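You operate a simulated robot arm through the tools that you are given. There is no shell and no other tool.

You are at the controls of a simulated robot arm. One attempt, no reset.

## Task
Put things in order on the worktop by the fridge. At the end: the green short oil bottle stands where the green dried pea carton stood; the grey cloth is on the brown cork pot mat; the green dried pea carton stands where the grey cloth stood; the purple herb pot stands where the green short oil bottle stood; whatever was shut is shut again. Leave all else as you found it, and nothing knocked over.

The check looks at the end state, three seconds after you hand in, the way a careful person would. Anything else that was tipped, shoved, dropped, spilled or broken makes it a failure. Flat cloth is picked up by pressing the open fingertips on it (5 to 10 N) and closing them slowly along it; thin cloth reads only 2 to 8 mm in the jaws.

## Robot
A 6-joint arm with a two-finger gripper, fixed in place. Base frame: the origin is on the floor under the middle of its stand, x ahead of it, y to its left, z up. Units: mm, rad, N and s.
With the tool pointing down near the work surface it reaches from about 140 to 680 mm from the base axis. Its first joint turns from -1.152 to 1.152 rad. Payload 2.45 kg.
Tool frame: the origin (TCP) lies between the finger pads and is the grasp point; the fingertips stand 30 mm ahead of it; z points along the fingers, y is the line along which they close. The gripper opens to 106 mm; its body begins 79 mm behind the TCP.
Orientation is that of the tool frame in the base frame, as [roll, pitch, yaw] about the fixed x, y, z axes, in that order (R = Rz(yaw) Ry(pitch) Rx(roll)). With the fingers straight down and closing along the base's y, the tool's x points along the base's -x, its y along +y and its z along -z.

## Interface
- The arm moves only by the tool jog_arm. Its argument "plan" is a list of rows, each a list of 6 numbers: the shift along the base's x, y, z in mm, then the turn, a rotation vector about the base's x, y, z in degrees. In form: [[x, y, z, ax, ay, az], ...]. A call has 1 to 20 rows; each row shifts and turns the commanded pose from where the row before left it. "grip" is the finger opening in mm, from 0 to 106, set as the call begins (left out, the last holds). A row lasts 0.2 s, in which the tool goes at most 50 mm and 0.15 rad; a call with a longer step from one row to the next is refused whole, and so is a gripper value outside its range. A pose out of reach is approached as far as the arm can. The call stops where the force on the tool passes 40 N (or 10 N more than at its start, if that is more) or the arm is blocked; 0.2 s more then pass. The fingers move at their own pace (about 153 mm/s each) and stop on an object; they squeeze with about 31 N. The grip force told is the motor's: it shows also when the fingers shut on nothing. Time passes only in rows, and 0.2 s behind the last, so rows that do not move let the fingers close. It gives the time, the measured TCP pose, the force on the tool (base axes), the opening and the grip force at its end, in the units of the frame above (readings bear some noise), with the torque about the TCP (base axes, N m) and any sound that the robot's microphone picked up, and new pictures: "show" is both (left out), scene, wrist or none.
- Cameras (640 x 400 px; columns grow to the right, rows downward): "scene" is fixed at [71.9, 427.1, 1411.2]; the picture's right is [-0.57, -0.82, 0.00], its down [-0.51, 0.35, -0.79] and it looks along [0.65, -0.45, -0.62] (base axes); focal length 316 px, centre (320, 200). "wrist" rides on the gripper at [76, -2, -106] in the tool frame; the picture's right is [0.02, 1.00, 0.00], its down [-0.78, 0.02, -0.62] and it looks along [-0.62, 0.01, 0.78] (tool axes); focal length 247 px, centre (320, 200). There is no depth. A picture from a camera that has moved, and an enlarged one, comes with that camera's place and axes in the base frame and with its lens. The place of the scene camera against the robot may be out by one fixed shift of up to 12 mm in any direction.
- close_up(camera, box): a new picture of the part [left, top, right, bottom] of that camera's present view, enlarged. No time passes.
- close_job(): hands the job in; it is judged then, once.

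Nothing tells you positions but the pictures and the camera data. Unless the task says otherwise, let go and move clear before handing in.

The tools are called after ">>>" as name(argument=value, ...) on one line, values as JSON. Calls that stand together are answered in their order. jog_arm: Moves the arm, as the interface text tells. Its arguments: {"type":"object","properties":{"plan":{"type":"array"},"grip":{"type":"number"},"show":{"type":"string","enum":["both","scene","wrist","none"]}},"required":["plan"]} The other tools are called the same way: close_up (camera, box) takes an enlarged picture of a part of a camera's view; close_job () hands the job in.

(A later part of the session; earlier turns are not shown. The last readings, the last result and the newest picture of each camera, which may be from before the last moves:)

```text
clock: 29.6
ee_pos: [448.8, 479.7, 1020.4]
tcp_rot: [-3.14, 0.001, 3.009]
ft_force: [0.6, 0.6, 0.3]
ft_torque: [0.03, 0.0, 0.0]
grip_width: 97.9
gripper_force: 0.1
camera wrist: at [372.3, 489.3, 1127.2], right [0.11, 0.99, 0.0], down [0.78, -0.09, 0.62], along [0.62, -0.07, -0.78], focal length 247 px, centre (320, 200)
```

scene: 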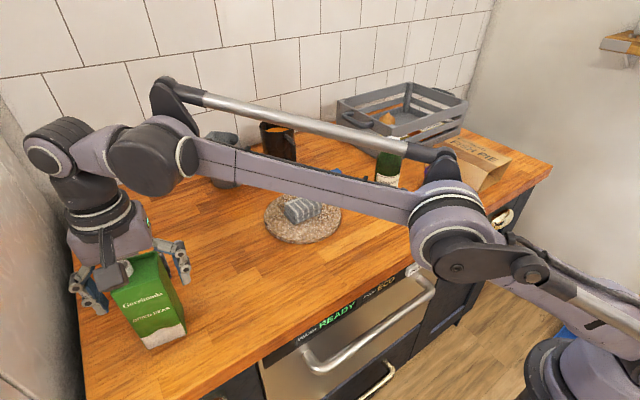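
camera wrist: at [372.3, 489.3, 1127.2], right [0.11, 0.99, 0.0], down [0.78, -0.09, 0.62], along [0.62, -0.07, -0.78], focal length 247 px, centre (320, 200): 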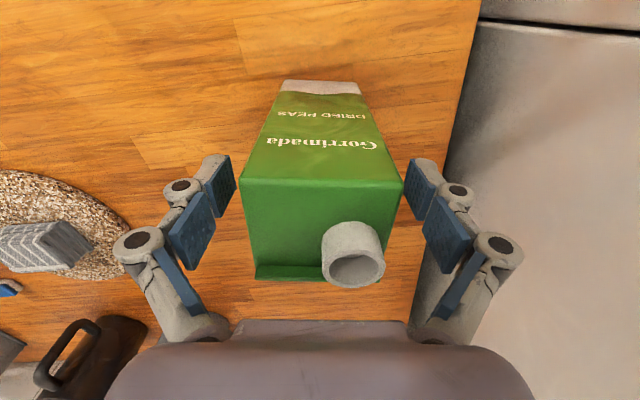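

The carton stands on its own, released. I'm backing out straight towards the front (−x), clear of the fridge, then rising.

>>> jog_arm(plan=[[-15, 1.5, 0, 0, 0, 0], [-25, 2.5, 0, 0, 0, 0], [-35, 2, 0, 0, 0, 0], [-40, 0, 0, 0, 0, 0], [0, -20, 35, 0, 0, 3.8], [0, -30, 35, 0, 0, 3.8], [0, -40, 20, 0, 0, 0], [0, -40, 10, 0, 0, 0]], show="both")

```text
clock: 31.4
ee_pos: [329.9, 357.6, 1120.5]
tcp_rot: [-3.141, -0.001, 3.141]
ft_force: [-0.1, -0.4, 0.7]
ft_torque: [0.01, -0.02, 0.02]
grip_width: 98.0
gripper_force: 0.1
camera wrist: at [254.0, 355.3, 1227.2], right [-0.02, 1.0, 0.0], down [0.78, 0.02, 0.62], along [0.62, 0.01, -0.78], focal length 247 px, centre (320, 200)
```

scene: 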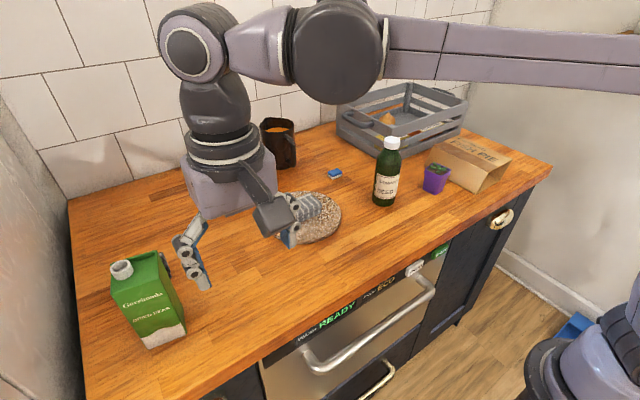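
wrist: 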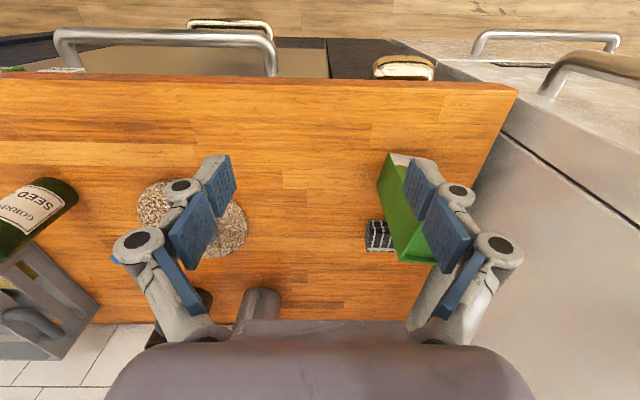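

The carton stands at the cloth's old place. I'm travelling right, in front of the mat, to look at the bottle and herb pot.

>>> jog_arm(plan=[[4, -45, 0, 0, 0, 0], [4, -45, 0, 0, 0, 0], [4, -45, 0, 0, 0, 0], [4, -45, 0, 0, 0, 0], [4, -45, 5, 0, 0, 0], [4, -45, 5, 0, 0, 0], [4, -45, 5, 0, 0, 0], [2, -45, 5, 0, 0, 0], [0, -40, 0, 0, 0, 0]], show="both")

```text
clock: 33.4
ee_pos: [364.2, -43.5, 1139.3]
tcp_rot: [-3.141, 0.0, 3.141]
ft_force: [-0.4, 0.0, 0.2]
ft_torque: [0.01, -0.01, -0.03]
grip_width: 98.0
gripper_force: 0.0
camera wrist: at [288.0, -44.7, 1246.7], right [-0.02, 1.0, 0.0], down [0.78, 0.02, 0.62], along [0.62, 0.01, -0.78], focal length 247 px, centre (320, 200)
```

scene: 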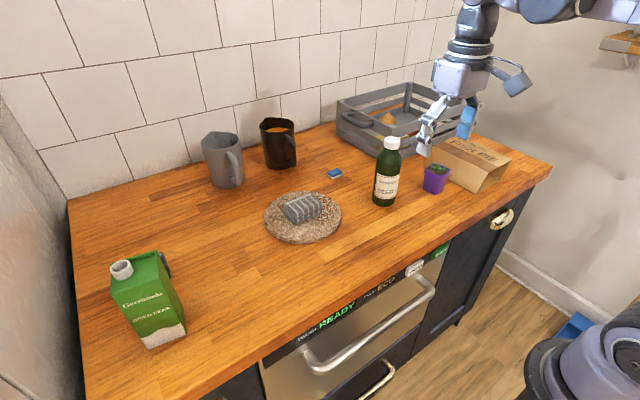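
wrist: 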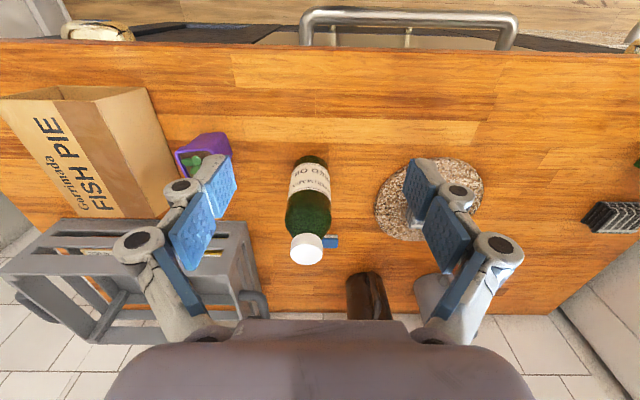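

The bottle is right ahead and the pot and bag are to the left of the image. I'm enlarging them to measure the bottle and the clearance around it.

>>> close_up(camera="wrist", box=[250, 140, 370, 275])

>>> close_up(camera="scene", box=[330, 120, 460, 220])

>>> close_up(camera="scene", box=[80, 230, 230, 370])

```text
2.96 times, centred on (310, 208) of wrist
camera zoom: at [288.0, -44.7, 1246.7], right [-0.02, 1.0, 0.0], down [0.78, 0.02, 0.62], along [0.62, 0.01, -0.78], focal length 732 px, centre (350, 178)
```

zoom: 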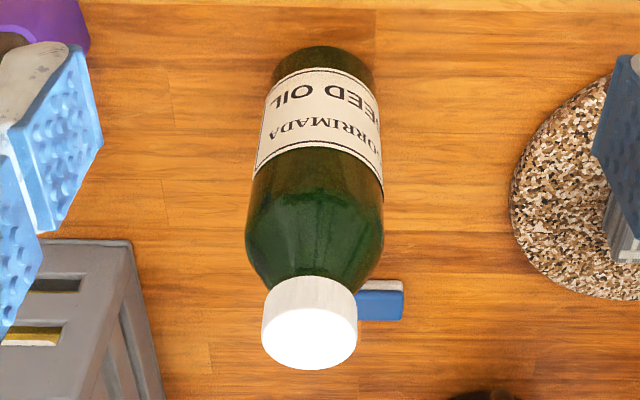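

```text
4.00 times, centred on (395, 170) of scene
camera zoom: at [71.9, 427.1, 1411.2], right [-0.57, -0.82, 0.0], down [-0.51, 0.35, -0.79], along [0.65, -0.45, -0.62], focal length 1262 px, centre (20, 320)
```

zoom: 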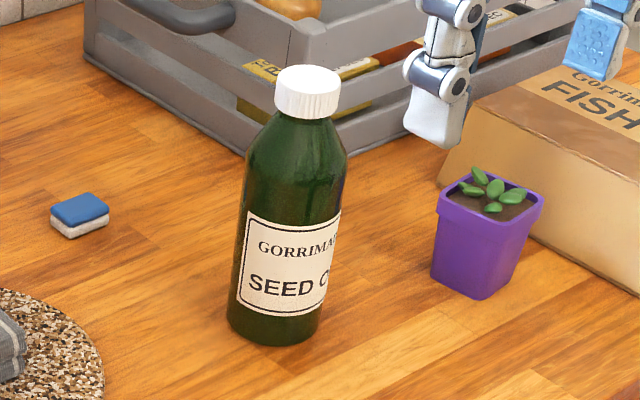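

```text
2.86 times, centred on (155, 300) of scene
camera zoom: at [71.9, 427.1, 1411.2], right [-0.57, -0.82, 0.0], down [-0.51, 0.35, -0.79], along [0.65, -0.45, -0.62], focal length 902 px, centre (791, -86)
```

zoom: 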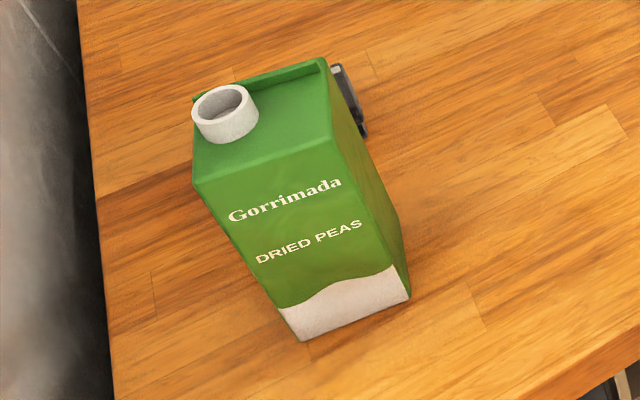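

The bottle measures about 56 mm in diameter and 162 mm tall, centred near (493, −56), with free space around it. I'm moving above it and checking alignment from overhead.

>>> jog_arm(plan=[[30, -3, 2, 0, 0, 0], [33, -3, 0, 0, 0, 0], [33, -3, 0, 0, 0, 0], [33, -3.5, 0, 0, 0, 0], [0, 0, 0, 0, 0, 0]], grip=106, show="both")

```text
clock: 34.6
ee_pos: [491.7, -54.7, 1139.8]
tcp_rot: [3.141, 0.001, -3.141]
ft_force: [-0.7, 0.3, 0.8]
ft_torque: [0.0, 0.02, -0.01]
grip_width: 106.1
gripper_force: 0.1
camera wrist: at [416.7, -57.4, 1247.6], right [-0.02, 1.0, 0.0], down [0.78, 0.02, 0.62], along [0.62, 0.01, -0.78], focal length 247 px, centre (320, 200)
```

scene: 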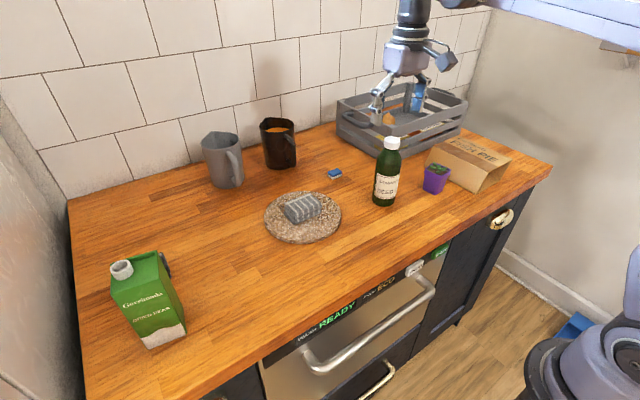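
wrist: 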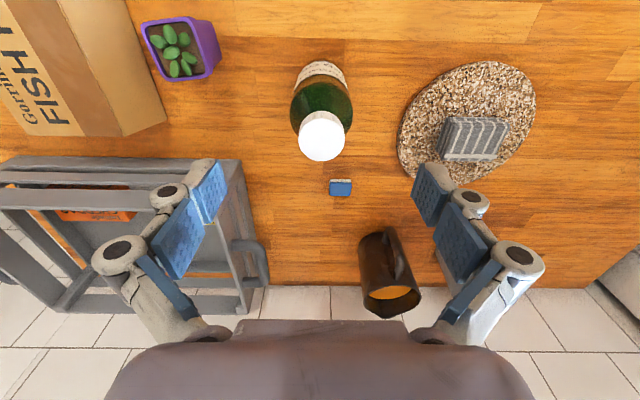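

>>> close_up(camera="wrist", box=[260, 40, 390, 180])

>>> close_up(camera="wrist", box=[100, 0, 260, 140])

```text
2.86 times, centred on (325, 110) of wrist
camera zoom: at [416.7, -57.4, 1247.6], right [-0.02, 1.0, 0.0], down [0.78, 0.02, 0.62], along [0.62, 0.01, -0.78], focal length 706 px, centre (306, 457)
```

zoom: 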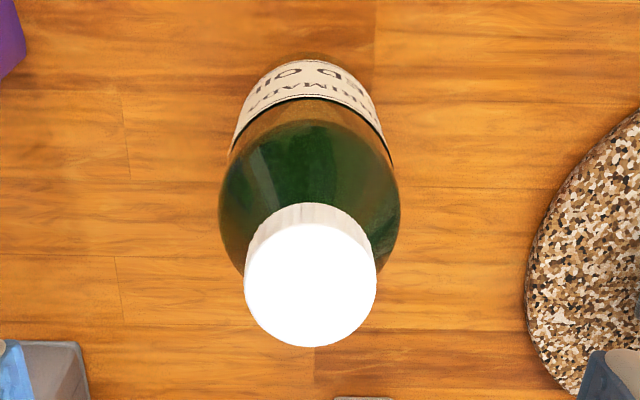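

```text
2.86 times, centred on (180, 70) of wrist
camera zoom: at [416.7, -57.4, 1247.6], right [-0.02, 1.0, 0.0], down [0.78, 0.02, 0.62], along [0.62, 0.01, -0.78], focal length 706 px, centre (720, 571)
```

zoom: 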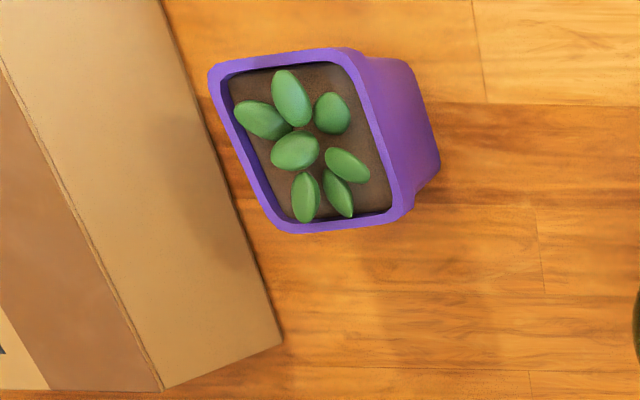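

Triangulation puts the bottle at (495, −56) with the cap top at z≈1078, and the hand is aligned. I'm descending with the open fingers around it to z≈1012.

>>> jog_arm(plan=[[2.5, -0.3, -30, 0, 0, 0], [0, 0, -35, 0, 0, 0], [0, 0, -35, 0, 0, 0], [0, 0, -27, 0, 0, 0], [0, 0, 0, 0, 0, 0]], show="both")

```text
clock: 35.8
ee_pos: [492.3, -55.7, 1013.4]
tcp_rot: [3.14, 0.001, -3.14]
ft_force: [0.0, 0.2, 0.3]
ft_torque: [0.02, 0.02, 0.0]
grip_width: 105.6
gripper_force: 0.1
camera wrist: at [417.1, -56.5, 1120.8], right [-0.02, 1.0, 0.0], down [0.78, 0.02, 0.62], along [0.62, 0.01, -0.78], focal length 247 px, centre (320, 200)
```

scene: 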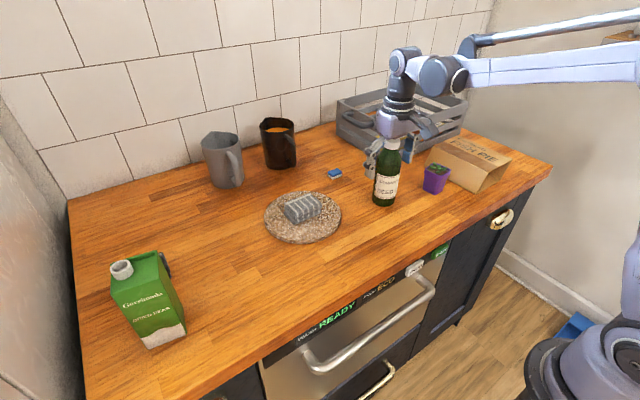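
wrist: 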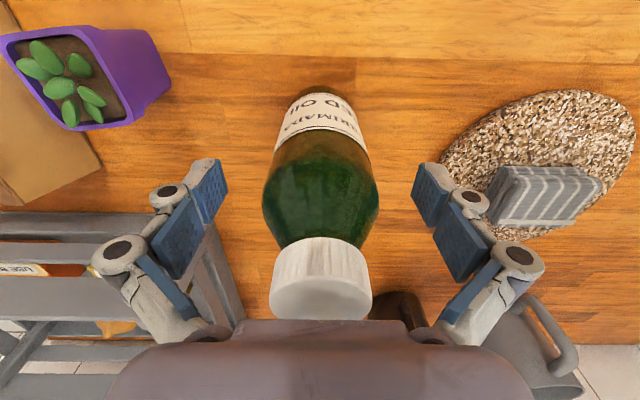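

The bottle is centred between the pads. Closing now.

>>> jog_arm(plan=[[0, 0, 0, 0, 0, 0], [0, 0, 0, 0, 0, 0]], grip=60, show="none")

>>> jog_arm(plan=[[0, 0, 0, 0, 0, 0], [0, 0, 0, 0, 0, 0], [0, 0, 0, 0, 0, 0]], grip=44, show="wrist")

```text
clock: 36.4
ee_pos: [492.3, -55.0, 1014.1]
tcp_rot: [3.141, -0.001, 3.141]
ft_force: [0.0, 0.0, 0.0]
ft_torque: [0.01, -0.01, 0.0]
grip_width: 59.8
gripper_force: 0.0
```

```text
clock: 37.2
ee_pos: [493.8, -54.9, 1014.7]
tcp_rot: [3.14, 0.0, -3.141]
ft_force: [0.2, 1.1, 4.7]
ft_torque: [0.1, 0.01, 0.01]
grip_width: 55.1
gripper_force: 31.6
camera wrist: at [417.1, -56.4, 1121.4], right [-0.02, 1.0, 0.0], down [0.78, 0.02, 0.62], along [0.62, 0.01, -0.78], focal length 247 px, centre (320, 200)
```

wrist: 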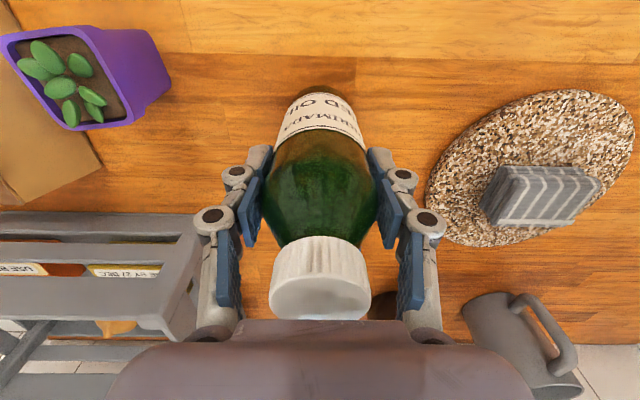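

The bottle is gripped at 55 mm. I'm lifting it 60 mm and carrying it left, in front of the mat, to a spot in front of the carton's old place.

>>> jog_arm(plan=[[0, 0, 8, 0, 0, 0], [0, 0, 20, 0, 0, 0], [0, 0, 32, 0, 0, 0], [0, 0, 0, 0, 0, 0]], show="wrist")

>>> jog_arm(plan=[[-30, 25, 0, 0, 0, 0], [-23, 35, 0, 0, 0, 0], [0, 40, 0, 0, 0, 0], [0, 40, 0, 0, 0, 0], [0, 40, 0, 0, 0, 0], [0, 40, 0, 0, 0, 0], [0, 40, 0, 0, 0, 0], [0, 40, 0, 0, 0, 0], [0, 40, 0, 0, 0, 0], [0, 41, 0, 0, 0, 0], [0, 0, 0, 0, 0, 0]], show="both")

```text
clock: 38.2
ee_pos: [491.3, -55.3, 1074.9]
tcp_rot: [3.141, -0.001, 3.141]
ft_force: [0.5, 0.4, -2.6]
ft_torque: [-0.01, 0.0, 0.0]
grip_width: 55.4
gripper_force: 31.3
camera wrist: at [415.8, -56.4, 1182.2], right [-0.02, 1.0, 0.0], down [0.78, 0.02, 0.62], along [0.62, 0.01, -0.78], focal length 247 px, centre (320, 200)
```

wrist: 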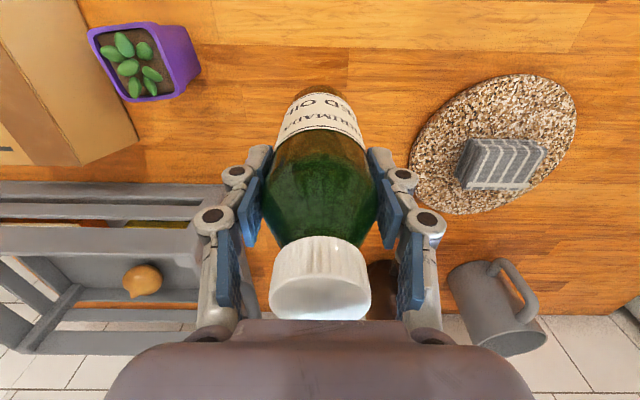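

```text
clock: 40.6
ee_pos: [439.9, 326.2, 1076.0]
tcp_rot: [-3.141, -0.001, 3.14]
ft_force: [-0.7, -0.2, -1.7]
ft_torque: [0.0, 0.01, -0.03]
grip_width: 55.5
gripper_force: 30.9
camera wrist: at [364.4, 325.1, 1184.2], right [-0.02, 1.0, 0.0], down [0.78, 0.02, 0.62], along [0.62, 0.01, -0.78], focal length 247 px, centre (320, 200)
```

scene: 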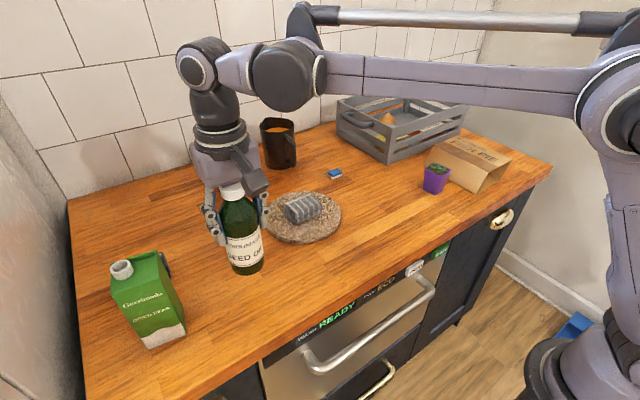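
wrist: 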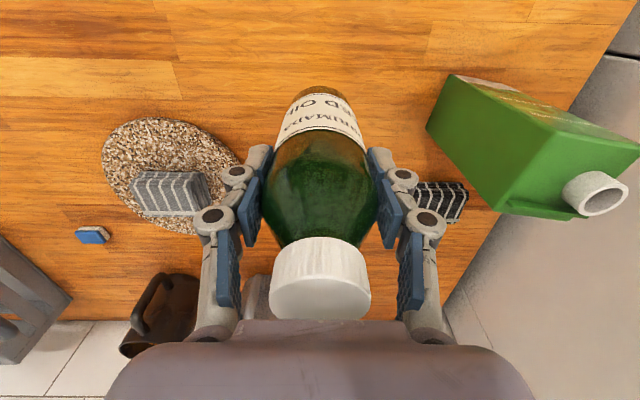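

The bottle is carried steady. I'm lowering to about 10 mm above the worktop and sliding it in to the carton's old place at (573, 326).

>>> jog_arm(plan=[[0, 0, -26, 0, 0, 0], [0, 0, -25, 0, 0, 0], [30, 0, 0, 0, 0, 0], [35, 0, 0, 0, 0, 0], [35, 0, 0, 0, 0, 0], [31.5, -0.2, 0, 0, 0, 0], [0, 0, 0, 0, 0, 0]], show="both")

```text
clock: 42.2
ee_pos: [572.5, 323.8, 1022.7]
tcp_rot: [-3.14, -0.001, -3.141]
ft_force: [0.2, 1.1, -2.8]
ft_torque: [-0.04, 0.0, 0.04]
grip_width: 55.5
gripper_force: 31.1
camera wrist: at [496.8, 322.6, 1129.5], right [-0.02, 1.0, 0.0], down [0.78, 0.02, 0.62], along [0.62, 0.01, -0.78], focal length 247 px, centre (320, 200)
```

scene: 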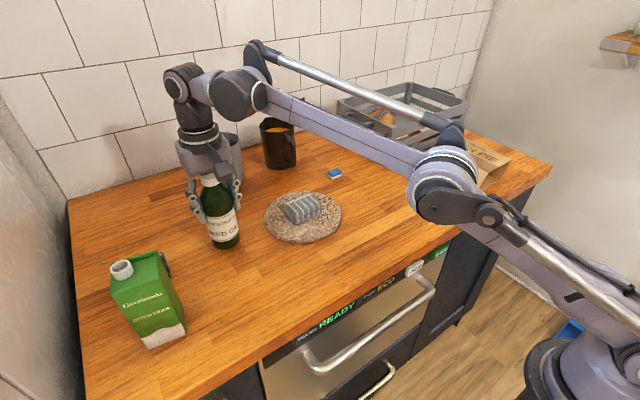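
wrist: 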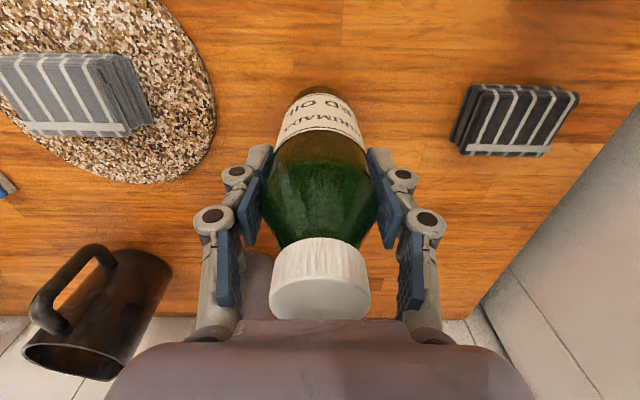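

The bottle hangs just above the target spot. I'm making a 2 mm correction and lowering to contact.

>>> jog_arm(plan=[[0, 2, -3, 0, 0, 0], [0, 0, -3, 0, 0, 0], [0, 0, 0, 0, 0, 0]], show="none")

>>> jog_arm(plan=[[0, 0, -1.5, 0, 0, 0], [0, 0, 0, 0, 0, 0]], show="none")

>>> jog_arm(plan=[[0, 0, -1, 0, 0, 0], [0, 0, 0, 0, 0, 0]], show="none")

```text
clock: 43.0
ee_pos: [571.5, 326.1, 1016.5]
tcp_rot: [3.141, 0.0, -3.142]
ft_force: [-0.1, 0.1, -1.9]
ft_torque: [0.02, 0.0, 0.04]
grip_width: 55.2
gripper_force: 30.9
```

```text
clock: 43.6
ee_pos: [572.0, 326.6, 1014.6]
tcp_rot: [-3.14, -0.001, 3.14]
ft_force: [0.2, 0.5, -2.0]
ft_torque: [0.01, 0.03, -0.02]
grip_width: 55.5
gripper_force: 31.4
```

```text
clock: 44.2
ee_pos: [572.8, 326.2, 1014.7]
tcp_rot: [3.141, 0.001, 3.141]
ft_force: [0.6, -0.2, -1.9]
ft_torque: [-0.03, 0.0, 0.01]
grip_width: 55.3
gripper_force: 31.0
```

>>> jog_arm(plan=[[0, 0, -0.8, 0, 0, 0], [0, 0, 0, 0, 0, 0]], show="none")

>>> jog_arm(plan=[[0, 0, -0.8, 0, 0, 0], [0, 0, 0, 0, 0, 0]], show="none")

```text
clock: 44.8
ee_pos: [571.1, 326.9, 1012.8]
tcp_rot: [3.141, 0.0, 3.14]
ft_force: [0.1, 0.0, -1.7]
ft_torque: [0.01, -0.03, -0.03]
grip_width: 55.3
gripper_force: 31.4
```

```text
clock: 45.4
ee_pos: [572.8, 327.3, 1013.9]
tcp_rot: [3.14, 0.001, 3.141]
ft_force: [2.3, 0.3, 9.7]
ft_torque: [0.04, -0.14, 0.0]
grip_width: 55.3
gripper_force: 31.1
```

Contact is made with about 10 N. Now I'm releasing the bottle gently.

>>> jog_arm(plan=[[0, 0, 0, 0, 0, 0], [0, 0, 0, 0, 0, 0]], grip=62, show="wrist")

>>> jog_arm(plan=[[0, 0, 0, 0, 0, 0], [0, 0, 0, 0, 0, 0]], grip=104, show="both")

```text
clock: 46.0
ee_pos: [572.6, 325.5, 1012.3]
tcp_rot: [3.141, -0.001, -3.14]
ft_force: [0.4, -0.2, 0.1]
ft_torque: [0.01, 0.01, -0.01]
grip_width: 62.2
gripper_force: 0.0
camera wrist: at [496.6, 325.4, 1120.5], right [-0.02, 1.0, 0.0], down [0.78, 0.02, 0.62], along [0.62, 0.01, -0.78], focal length 247 px, centre (320, 200)
```

wrist: 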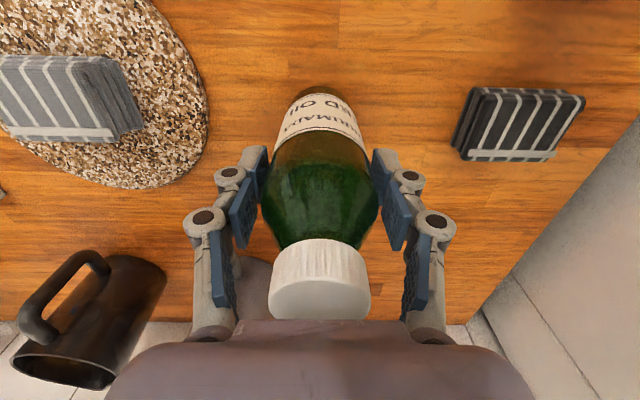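

```text
clock: 46.6
ee_pos: [573.6, 326.7, 1013.2]
tcp_rot: [-3.141, -0.001, -3.141]
ft_force: [-1.4, -0.2, -0.9]
ft_torque: [-0.03, 0.01, 0.0]
grip_width: 104.0
gripper_force: 0.0
camera wrist: at [496.5, 325.4, 1120.6], right [-0.02, 1.0, 0.0], down [0.78, 0.02, 0.62], along [0.62, 0.01, -0.78], focal length 247 px, centre (320, 200)
```

scene: 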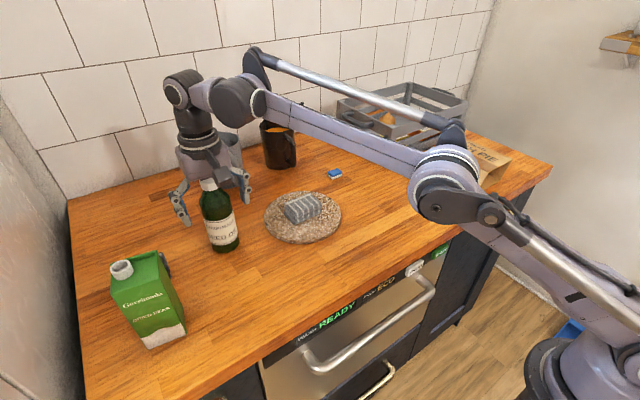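
wrist: 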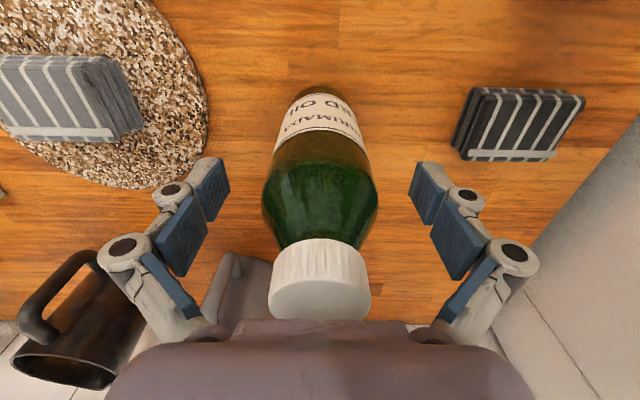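

The bottle stands where the carton was. I'm backing straight out towards the front, then rising and heading to the pot.

>>> jog_arm(plan=[[-15, 0, 0, 0, 0, 0], [-30, 0, 0, 0, 0, 0], [-40, 0, 0, 0, 0, 0], [-45, 0, 0, 0, 0, 0], [-20, -15, 35, 0, 0, 0], [-20, -25, 35, 0, 0, 0], [-10, -35, 25, 0, 0, 0], [-10, -40, 10, 0, 0, 0], [-10, -45, 5, 0, 0, 0], [0, -45, 5, 0, 0, 0], [0, -45, 0, 0, 0, 0], [0, -45, 0, 0, 0, 0], [0, -45, 0, 0, 0, 0], [0, -45, 0, 0, 0, 0], [0, -45, 0, 0, 0, 0], [0, -45, 0, 0, 0, 0]], show="both")

```text
clock: 50.0
ee_pos: [372.2, -151.7, 1126.2]
tcp_rot: [-3.14, 0.001, 3.14]
ft_force: [-0.9, 1.1, -0.7]
ft_torque: [0.01, 0.01, -0.02]
grip_width: 104.0
gripper_force: 0.0
camera wrist: at [297.1, -152.5, 1234.5], right [-0.02, 1.0, 0.0], down [0.78, 0.02, 0.62], along [0.62, 0.01, -0.78], focal length 247 px, centre (320, 200)
```

scene: 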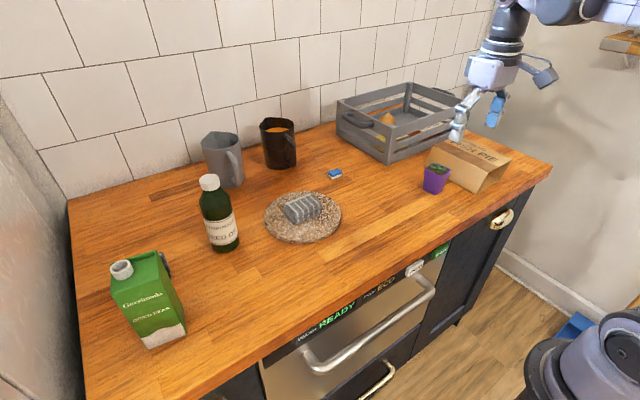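
wrist: 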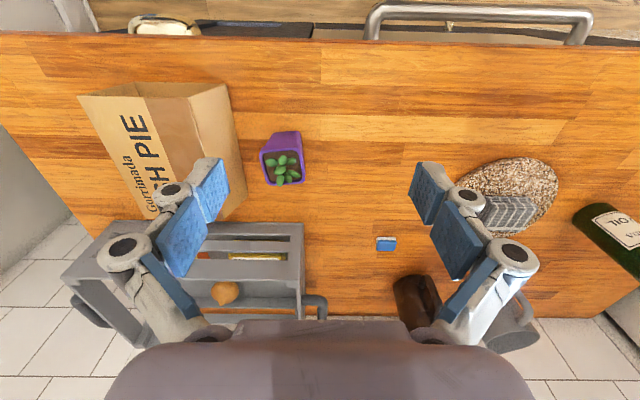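

The pot is in view with the bag close on its right side (−y). I'm enlarging for pot position, size, yaw and gap to the bag.

>>> close_up(camera="wrist", box=[215, 110, 335, 205])

>>> close_up(camera="scene", box=[400, 130, 520, 215])

>>> close_up(camera="scene", box=[160, 120, 360, 260])

```text
4.21 times, centred on (275, 158) of wrist
camera zoom: at [297.1, -152.5, 1234.5], right [-0.02, 1.0, 0.0], down [0.78, 0.02, 0.62], along [0.62, 0.01, -0.78], focal length 1040 px, centre (510, 379)
```

zoom: 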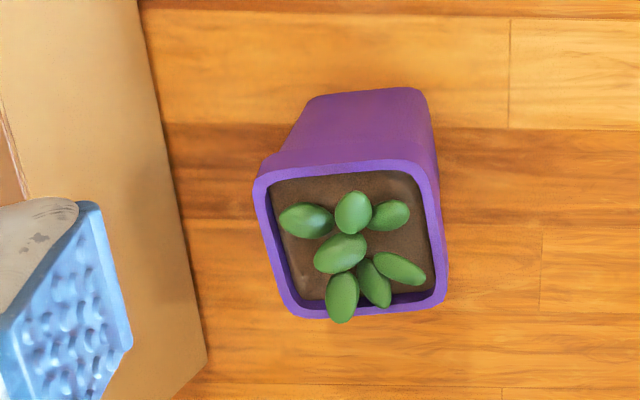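

```text
4.71 times, centred on (460, 172) of scene
camera zoom: at [71.9, 427.1, 1411.2], right [-0.57, -0.82, 0.0], down [-0.51, 0.35, -0.79], along [0.65, -0.45, -0.62], focal length 1485 px, centre (-339, 329)
```

zoom: 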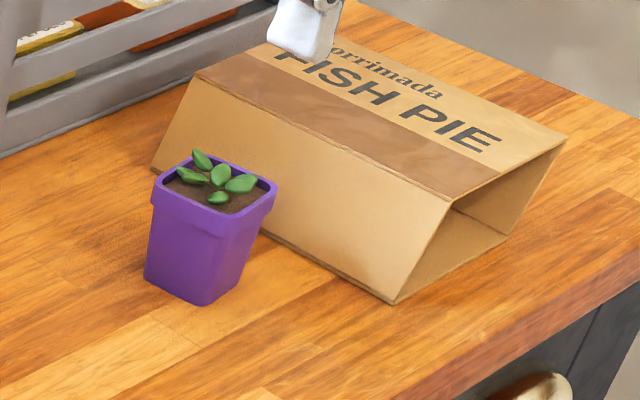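

```text
2.86 times, centred on (260, 190) of scene
camera zoom: at [71.9, 427.1, 1411.2], right [-0.57, -0.82, 0.0], down [-0.51, 0.35, -0.79], along [0.65, -0.45, -0.62], focal length 902 px, centre (491, 229)
```

zoom: 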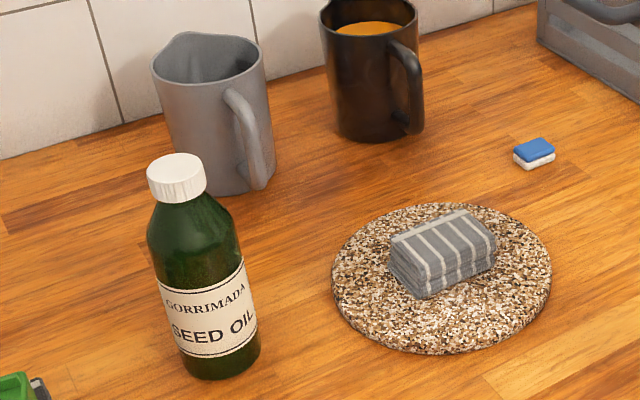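

The pot is about 48 mm square at the rim (z≈972), centred near (456, −195) and yawed about +7°; the bag's base edge is at y≈−268, leaving enough gap. I'm moving above the pot with a narrower opening and turning to match.

>>> jog_arm(plan=[[28, -14, -16, 0, 0, 3.5], [28, -15, -25, 0, 0, 3.5], [28, -14, -25, 0, 0, 0], [0, 0, 0, 0, 0, 0]], grip=76, show="both")

```text
clock: 51.0
ee_pos: [456.4, -193.1, 1063.0]
tcp_rot: [-3.141, 0.0, -3.02]
ft_force: [1.2, 0.4, -0.3]
ft_torque: [0.0, 0.02, -0.02]
grip_width: 75.9
gripper_force: 0.1
camera wrist: at [380.4, -203.1, 1170.0], right [-0.14, 0.99, 0.0], down [0.78, 0.11, 0.62], along [0.62, 0.09, -0.78], focal length 247 px, centre (320, 200)
```

scene: 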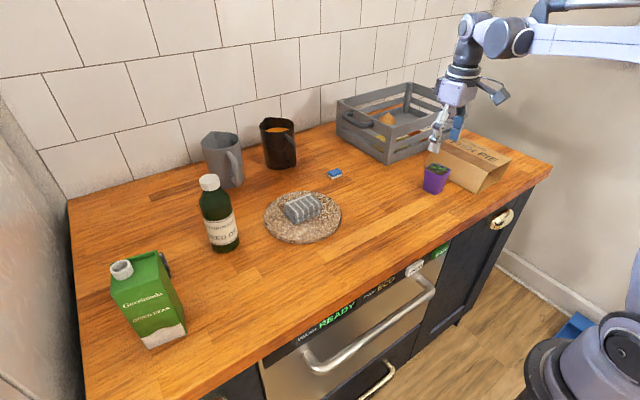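
wrist: 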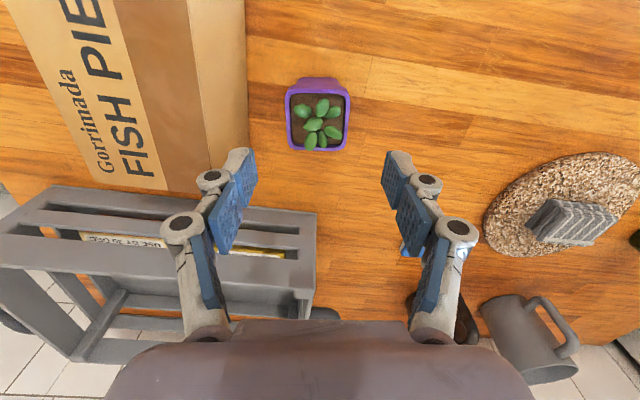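

>>> close_up(camera="wrist", box=[220, 60, 420, 185])

```text
3.20 times, centred on (320, 122) of wrist
camera zoom: at [380.4, -203.1, 1170.0], right [-0.14, 0.99, 0.0], down [0.78, 0.11, 0.62], along [0.62, 0.09, -0.78], focal length 790 px, centre (320, 448)
```

zoom: 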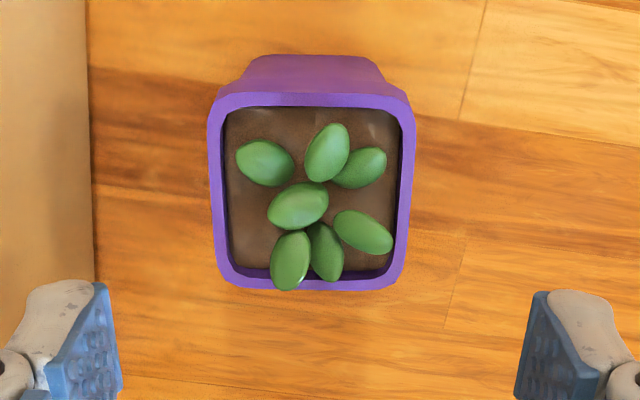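

The pot is centred to within about 4 mm. I'm correcting by (−2, −4), narrowing to 68 mm to stay clear of the bag, and descending halfway to check.

>>> jog_arm(plan=[[-2, -3.9, 0, 0, 0, 0], [0, 0, -20, 0, 0, 0], [0, 0, -25, 0, 0, 0], [0, 0, 0, 0, 0, 0]], grip=68, show="both")

>>> close_up(camera="wrist", box=[200, 60, 440, 210])

```text
clock: 52.0
ee_pos: [453.5, -195.4, 1019.3]
tcp_rot: [3.141, -0.002, -3.019]
ft_force: [0.0, -0.1, -0.9]
ft_torque: [0.05, -0.01, 0.01]
grip_width: 67.9
gripper_force: 0.1
camera wrist: at [378.7, -206.2, 1125.4], right [-0.14, 0.99, 0.0], down [0.78, 0.11, 0.62], along [0.62, 0.09, -0.78], focal length 247 px, centre (320, 200)
```

scene: 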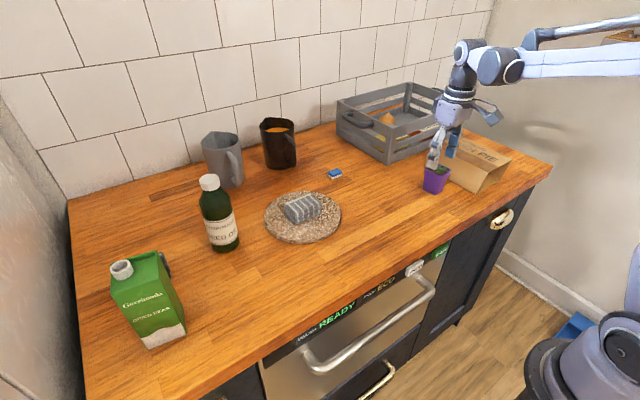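
wrist: 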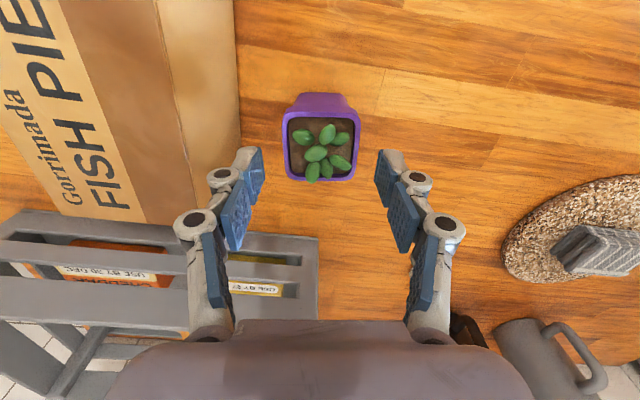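

```text
2.67 times, centred on (320, 135) of wrist
camera zoom: at [378.7, -206.2, 1125.4], right [-0.14, 0.99, 0.0], down [0.78, 0.11, 0.62], along [0.62, 0.09, -0.78], focal length 659 px, centre (320, 373)
```

zoom: 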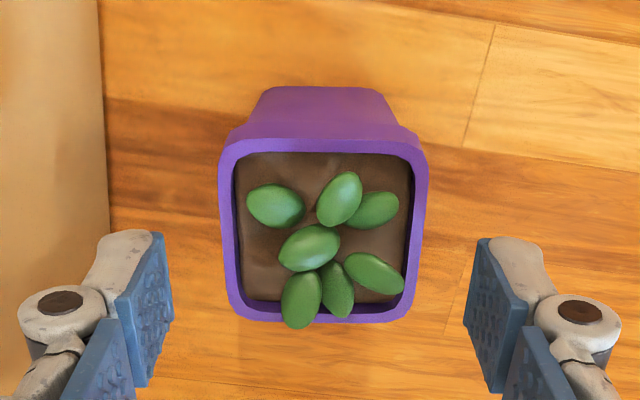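

Centring is now within half a millimetre. I'm descending to the rim collar and closing.

>>> jog_arm(plan=[[0, 0, -25, 0, 0, 0], [0, 0, -20, 0, 0, 0], [0, 0, -9, 0, 0, 0], [0, 0, 0, 0, 0, 0]], show="both")

```text
clock: 53.0
ee_pos: [454.7, -196.3, 963.2]
tcp_rot: [-3.14, 0.0, -3.017]
ft_force: [-0.1, -1.0, -0.1]
ft_torque: [0.01, 0.0, 0.01]
grip_width: 68.3
gripper_force: 0.0
camera wrist: at [379.6, -205.9, 1070.1], right [-0.14, 0.99, 0.0], down [0.78, 0.11, 0.62], along [0.62, 0.09, -0.78], focal length 247 px, centre (320, 200)
```

scene: 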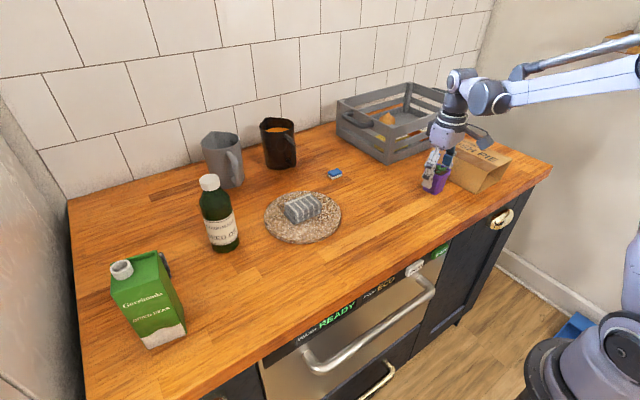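
wrist: 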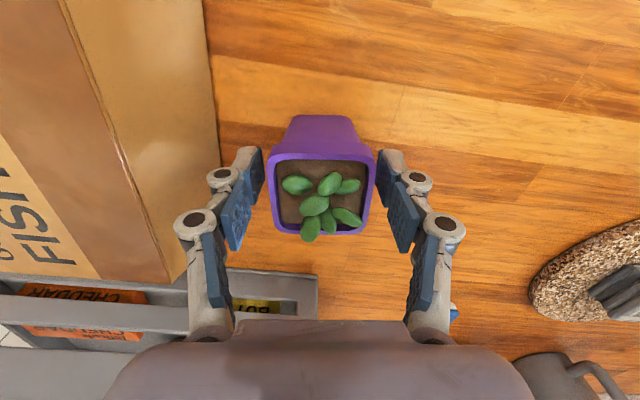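

>>> jog_arm(plan=[[0, 0, 0, 0, 0, 0], [0, 0, 0, 0, 0, 0]], grip=54, show="none")

>>> jog_arm(plan=[[0, 0, 0, 0, 0, 0], [0, 0, 0, 0, 0, 0], [0, 0, 0, 0, 0, 0]], grip=36, show="wrist")

```text
clock: 53.6
ee_pos: [455.0, -195.9, 963.4]
tcp_rot: [-3.141, 0.0, -3.018]
ft_force: [0.0, -0.7, -0.1]
ft_torque: [-0.02, -0.01, 0.01]
grip_width: 53.7
gripper_force: 0.0
```

```text
clock: 54.4
ee_pos: [454.0, -195.4, 963.6]
tcp_rot: [-3.14, 0.001, -3.02]
ft_force: [-0.8, 1.0, 5.2]
ft_torque: [-0.05, 0.01, 0.0]
grip_width: 49.6
gripper_force: 30.9
camera wrist: at [379.6, -205.8, 1070.5], right [-0.14, 0.99, 0.0], down [0.78, 0.11, 0.62], along [0.62, 0.09, -0.78], focal length 247 px, centre (320, 200)
```

wrist: 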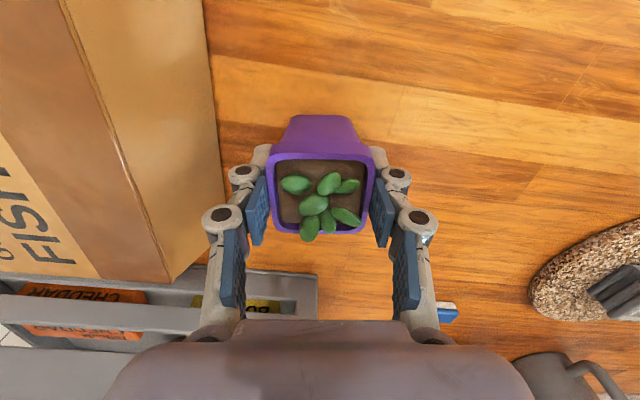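

The pot is gripped at 49.6 mm by its collar. I'm lifting it straight up.

>>> jog_arm(plan=[[0, 0, 6, 0, 0, 0], [0, 0, 14, 0, 0, 0], [0, 0, 20, 0, 0, 0], [0, 0, 20, 0, 0, 0], [0, 0, 0, 0, 0, 0]], show="both")

```text
clock: 55.6
ee_pos: [453.9, -195.0, 1023.3]
tcp_rot: [3.141, -0.001, -3.02]
ft_force: [0.4, 0.3, -0.6]
ft_torque: [-0.02, 0.02, -0.01]
grip_width: 49.5
gripper_force: 30.9
camera wrist: at [378.9, -205.6, 1130.7], right [-0.14, 0.99, 0.0], down [0.78, 0.11, 0.62], along [0.62, 0.09, -0.78], focal length 247 px, centre (320, 200)
```

scene: 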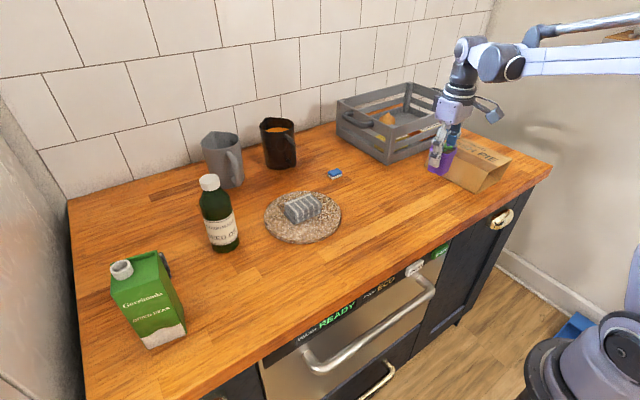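
wrist: 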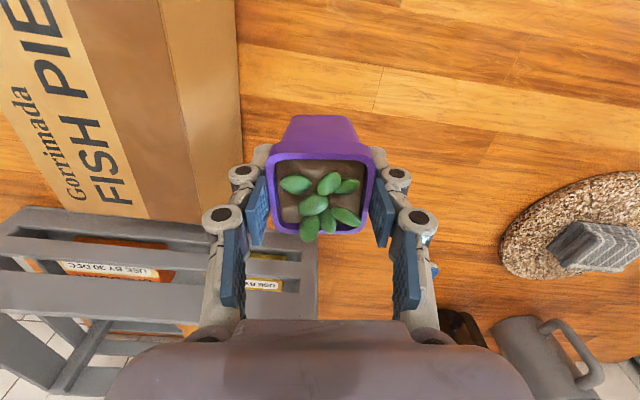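

The pot is lifted cleanly and the bag is undisturbed. I'm carrying it to the bottle's old place at (495, −56) and lowering.

>>> jog_arm(plan=[[10, 30, 0, 0, 0, 0], [10, 38, 0, 0, 0, 0], [10, 38, 0, 0, 0, 0], [11, 33.5, 0, 0, 0, 0], [0, 0, -20, 0, 0, 0], [0, 0, -20, 0, 0, 0], [0, 0, -10, 0, 0, 0], [0, 0, 0, 0, 0, 0]], show="both")

```text
clock: 57.4
ee_pos: [497.2, -54.9, 974.4]
tcp_rot: [-3.141, 0.0, -3.018]
ft_force: [0.1, 1.0, -1.7]
ft_torque: [0.01, 0.02, 0.01]
grip_width: 49.7
gripper_force: 31.0
camera wrist: at [420.9, -65.9, 1080.8], right [-0.14, 0.99, 0.0], down [0.78, 0.11, 0.62], along [0.62, 0.09, -0.78], focal length 247 px, centre (320, 200)
```

scene: 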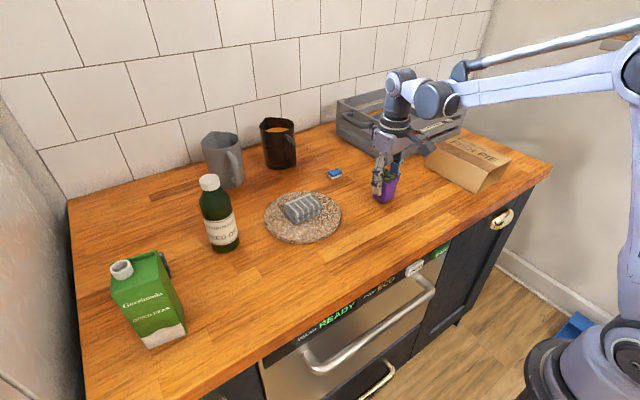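
wrist: 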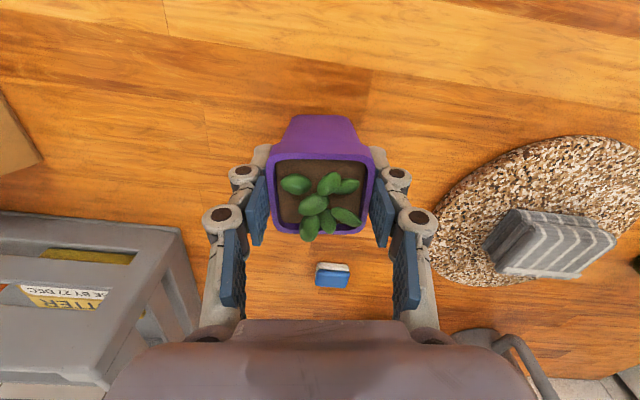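

The pot hangs over the bottle's old spot. I'm fine-correcting by a millimetre and lowering to contact.

>>> jog_arm(plan=[[-1, -0.9, -4, 0, 0, 0], [0, 0, -3.5, 0, 0, 0], [0, 0, 0, 0, 0, 0]], show="none")

>>> jog_arm(plan=[[0, 0, -1.2, 0, 0, 0], [0, 0, 0, 0, 0, 0]], show="none")

>>> jog_arm(plan=[[0, 0, -1, 0, 0, 0], [0, 0, 0, 0, 0, 0]], show="none")

```text
clock: 58.2
ee_pos: [494.6, -55.7, 965.8]
tcp_rot: [3.141, 0.001, -3.019]
ft_force: [1.0, 0.3, -2.1]
ft_torque: [-0.01, 0.01, -0.04]
grip_width: 49.5
gripper_force: 30.6
```

```text
clock: 58.8
ee_pos: [495.4, -57.4, 964.5]
tcp_rot: [-3.141, 0.0, -3.02]
ft_force: [0.4, -0.2, -1.7]
ft_torque: [0.01, -0.02, -0.02]
grip_width: 49.7
gripper_force: 31.2
```

```text
clock: 59.4
ee_pos: [494.8, -57.0, 961.8]
tcp_rot: [3.141, 0.0, -3.019]
ft_force: [0.1, -0.4, -2.0]
ft_torque: [0.0, -0.02, -0.02]
grip_width: 49.4
gripper_force: 30.2
```

>>> jog_arm(plan=[[0, 0, -0.8, 0, 0, 0], [0, 0, 0, 0, 0, 0]], show="none")

>>> jog_arm(plan=[[0, 0, -0.8, 0, 0, 0], [0, 0, 0, 0, 0, 0]], show="wrist")

```text
clock: 60.0
ee_pos: [494.6, -56.2, 962.2]
tcp_rot: [-3.14, 0.001, -3.02]
ft_force: [3.6, -0.8, 14.5]
ft_torque: [-0.04, 0.1, 0.0]
grip_width: 49.4
gripper_force: 30.9
```

```text
clock: 60.6
ee_pos: [493.4, -56.6, 961.8]
tcp_rot: [3.141, -0.002, -3.02]
ft_force: [2.1, -2.0, 26.1]
ft_torque: [-0.05, -0.03, 0.03]
grip_width: 49.6
gripper_force: 30.7
camera wrist: at [419.0, -66.8, 1069.5], right [-0.14, 0.99, 0.0], down [0.77, 0.11, 0.62], along [0.62, 0.09, -0.78], focal length 247 px, centre (320, 200)
```

wrist: 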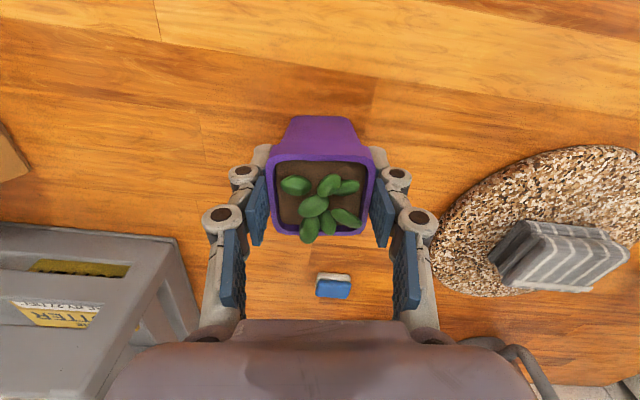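

The pot is firmly on the worktop. I'm easing off the pressure and opening the fingers.

>>> jog_arm(plan=[[0, 0, 0.8, 0, 0, 0], [0, 0, 0, 0, 0, 0]], show="none")

>>> jog_arm(plan=[[0, 0, 0, 0, 0, 0], [0, 0, 0, 0, 0, 0]], grip=56, show="none")

>>> jog_arm(plan=[[0, 0, 0, 0, 0, 0], [0, 0, 0, 0, 0, 0]], grip=80, show="wrist")

```text
clock: 61.2
ee_pos: [494.6, -56.7, 961.5]
tcp_rot: [-3.141, 0.0, -3.02]
ft_force: [-1.2, -2.6, 7.7]
ft_torque: [-0.04, -0.12, -0.01]
grip_width: 49.2
gripper_force: 31.0
```

```text
clock: 61.8
ee_pos: [494.5, -56.4, 963.3]
tcp_rot: [3.141, 0.001, -3.019]
ft_force: [-1.5, 0.5, -0.7]
ft_torque: [0.03, 0.01, 0.01]
grip_width: 56.1
gripper_force: 0.1
```

```text
clock: 62.4
ee_pos: [495.3, -56.0, 962.2]
tcp_rot: [3.14, 0.001, -3.018]
ft_force: [0.4, -0.4, -0.1]
ft_torque: [-0.01, -0.01, -0.02]
grip_width: 80.0
gripper_force: 0.0
camera wrist: at [419.4, -66.6, 1069.8], right [-0.14, 0.99, 0.0], down [0.78, 0.11, 0.62], along [0.62, 0.09, -0.78], focal length 247 px, centre (320, 200)
```

wrist: 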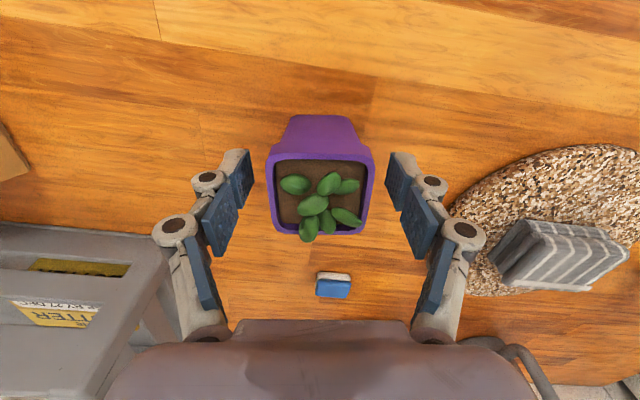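

The pot stands free at the bottle's old place. I'm rising straight up and retreating to a high pose to verify the whole worktop.

>>> jog_arm(plan=[[0, 0, 20, 0, 0, 0], [0, 0, 40, 0, 0, 0], [0, 0, 45, 0, 0, 0], [0, 0, 40, 0, 0, 0], [-40, 10, 10, 0, 0, -3.5], [-40, 15, 10, 0, 0, -3.5], [-40, 20, 20, 0, 0, 0], [-40, 25, 20, 0, 0, 0], [-40, 25, 20, 0, 0, 0], [0, 23, 17, 0, 0, 0], [0, 0, 0, 0, 0, 0]], grip=80, show="both")

```text
refused: row 8 steps farther than a row can; nothing moved
```

>>> jog_arm(plan=[[0, 0, 20, 0, 0, 0], [0, 0, 40, 0, 0, 0], [0, 0, 45, 0, 0, 0], [0, 0, 40, 0, 0, 0], [-40, 10, 10, 0, 0, -3.5], [-40, 15, 10, 0, 0, -3.5], [-38, 18, 18, 0, 0, 0], [-38, 20, 18, 0, 0, 0], [-38, 20, 18, 0, 0, 0], [-6, 33, 17, 0, 0, 0], [0, 0, 0, 0, 0, 0]], grip=80, show="both")

```text
clock: 64.8
ee_pos: [297.2, 57.9, 1197.1]
tcp_rot: [3.139, -0.001, 3.139]
ft_force: [-0.1, -0.2, -0.5]
ft_torque: [0.02, 0.02, -0.02]
grip_width: 80.2
gripper_force: 0.0
camera wrist: at [220.3, 57.0, 1304.1], right [-0.02, 1.0, 0.0], down [0.78, 0.02, 0.62], along [0.62, 0.01, -0.78], focal length 247 px, centre (320, 200)
```

scene: 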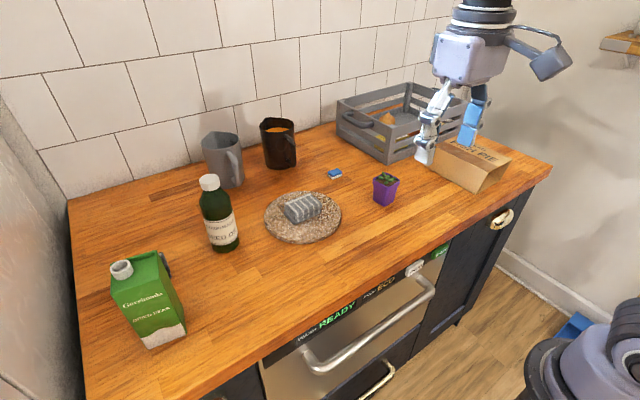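
wrist: 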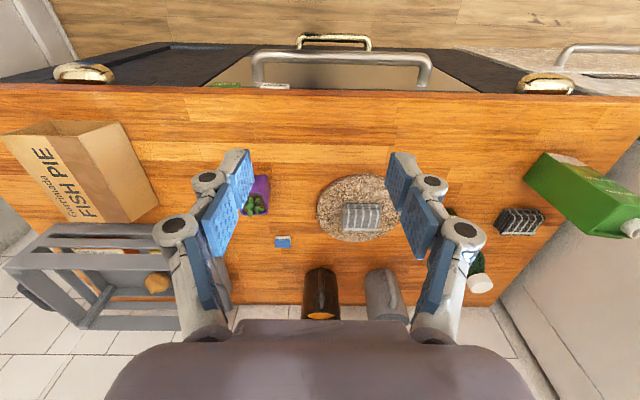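

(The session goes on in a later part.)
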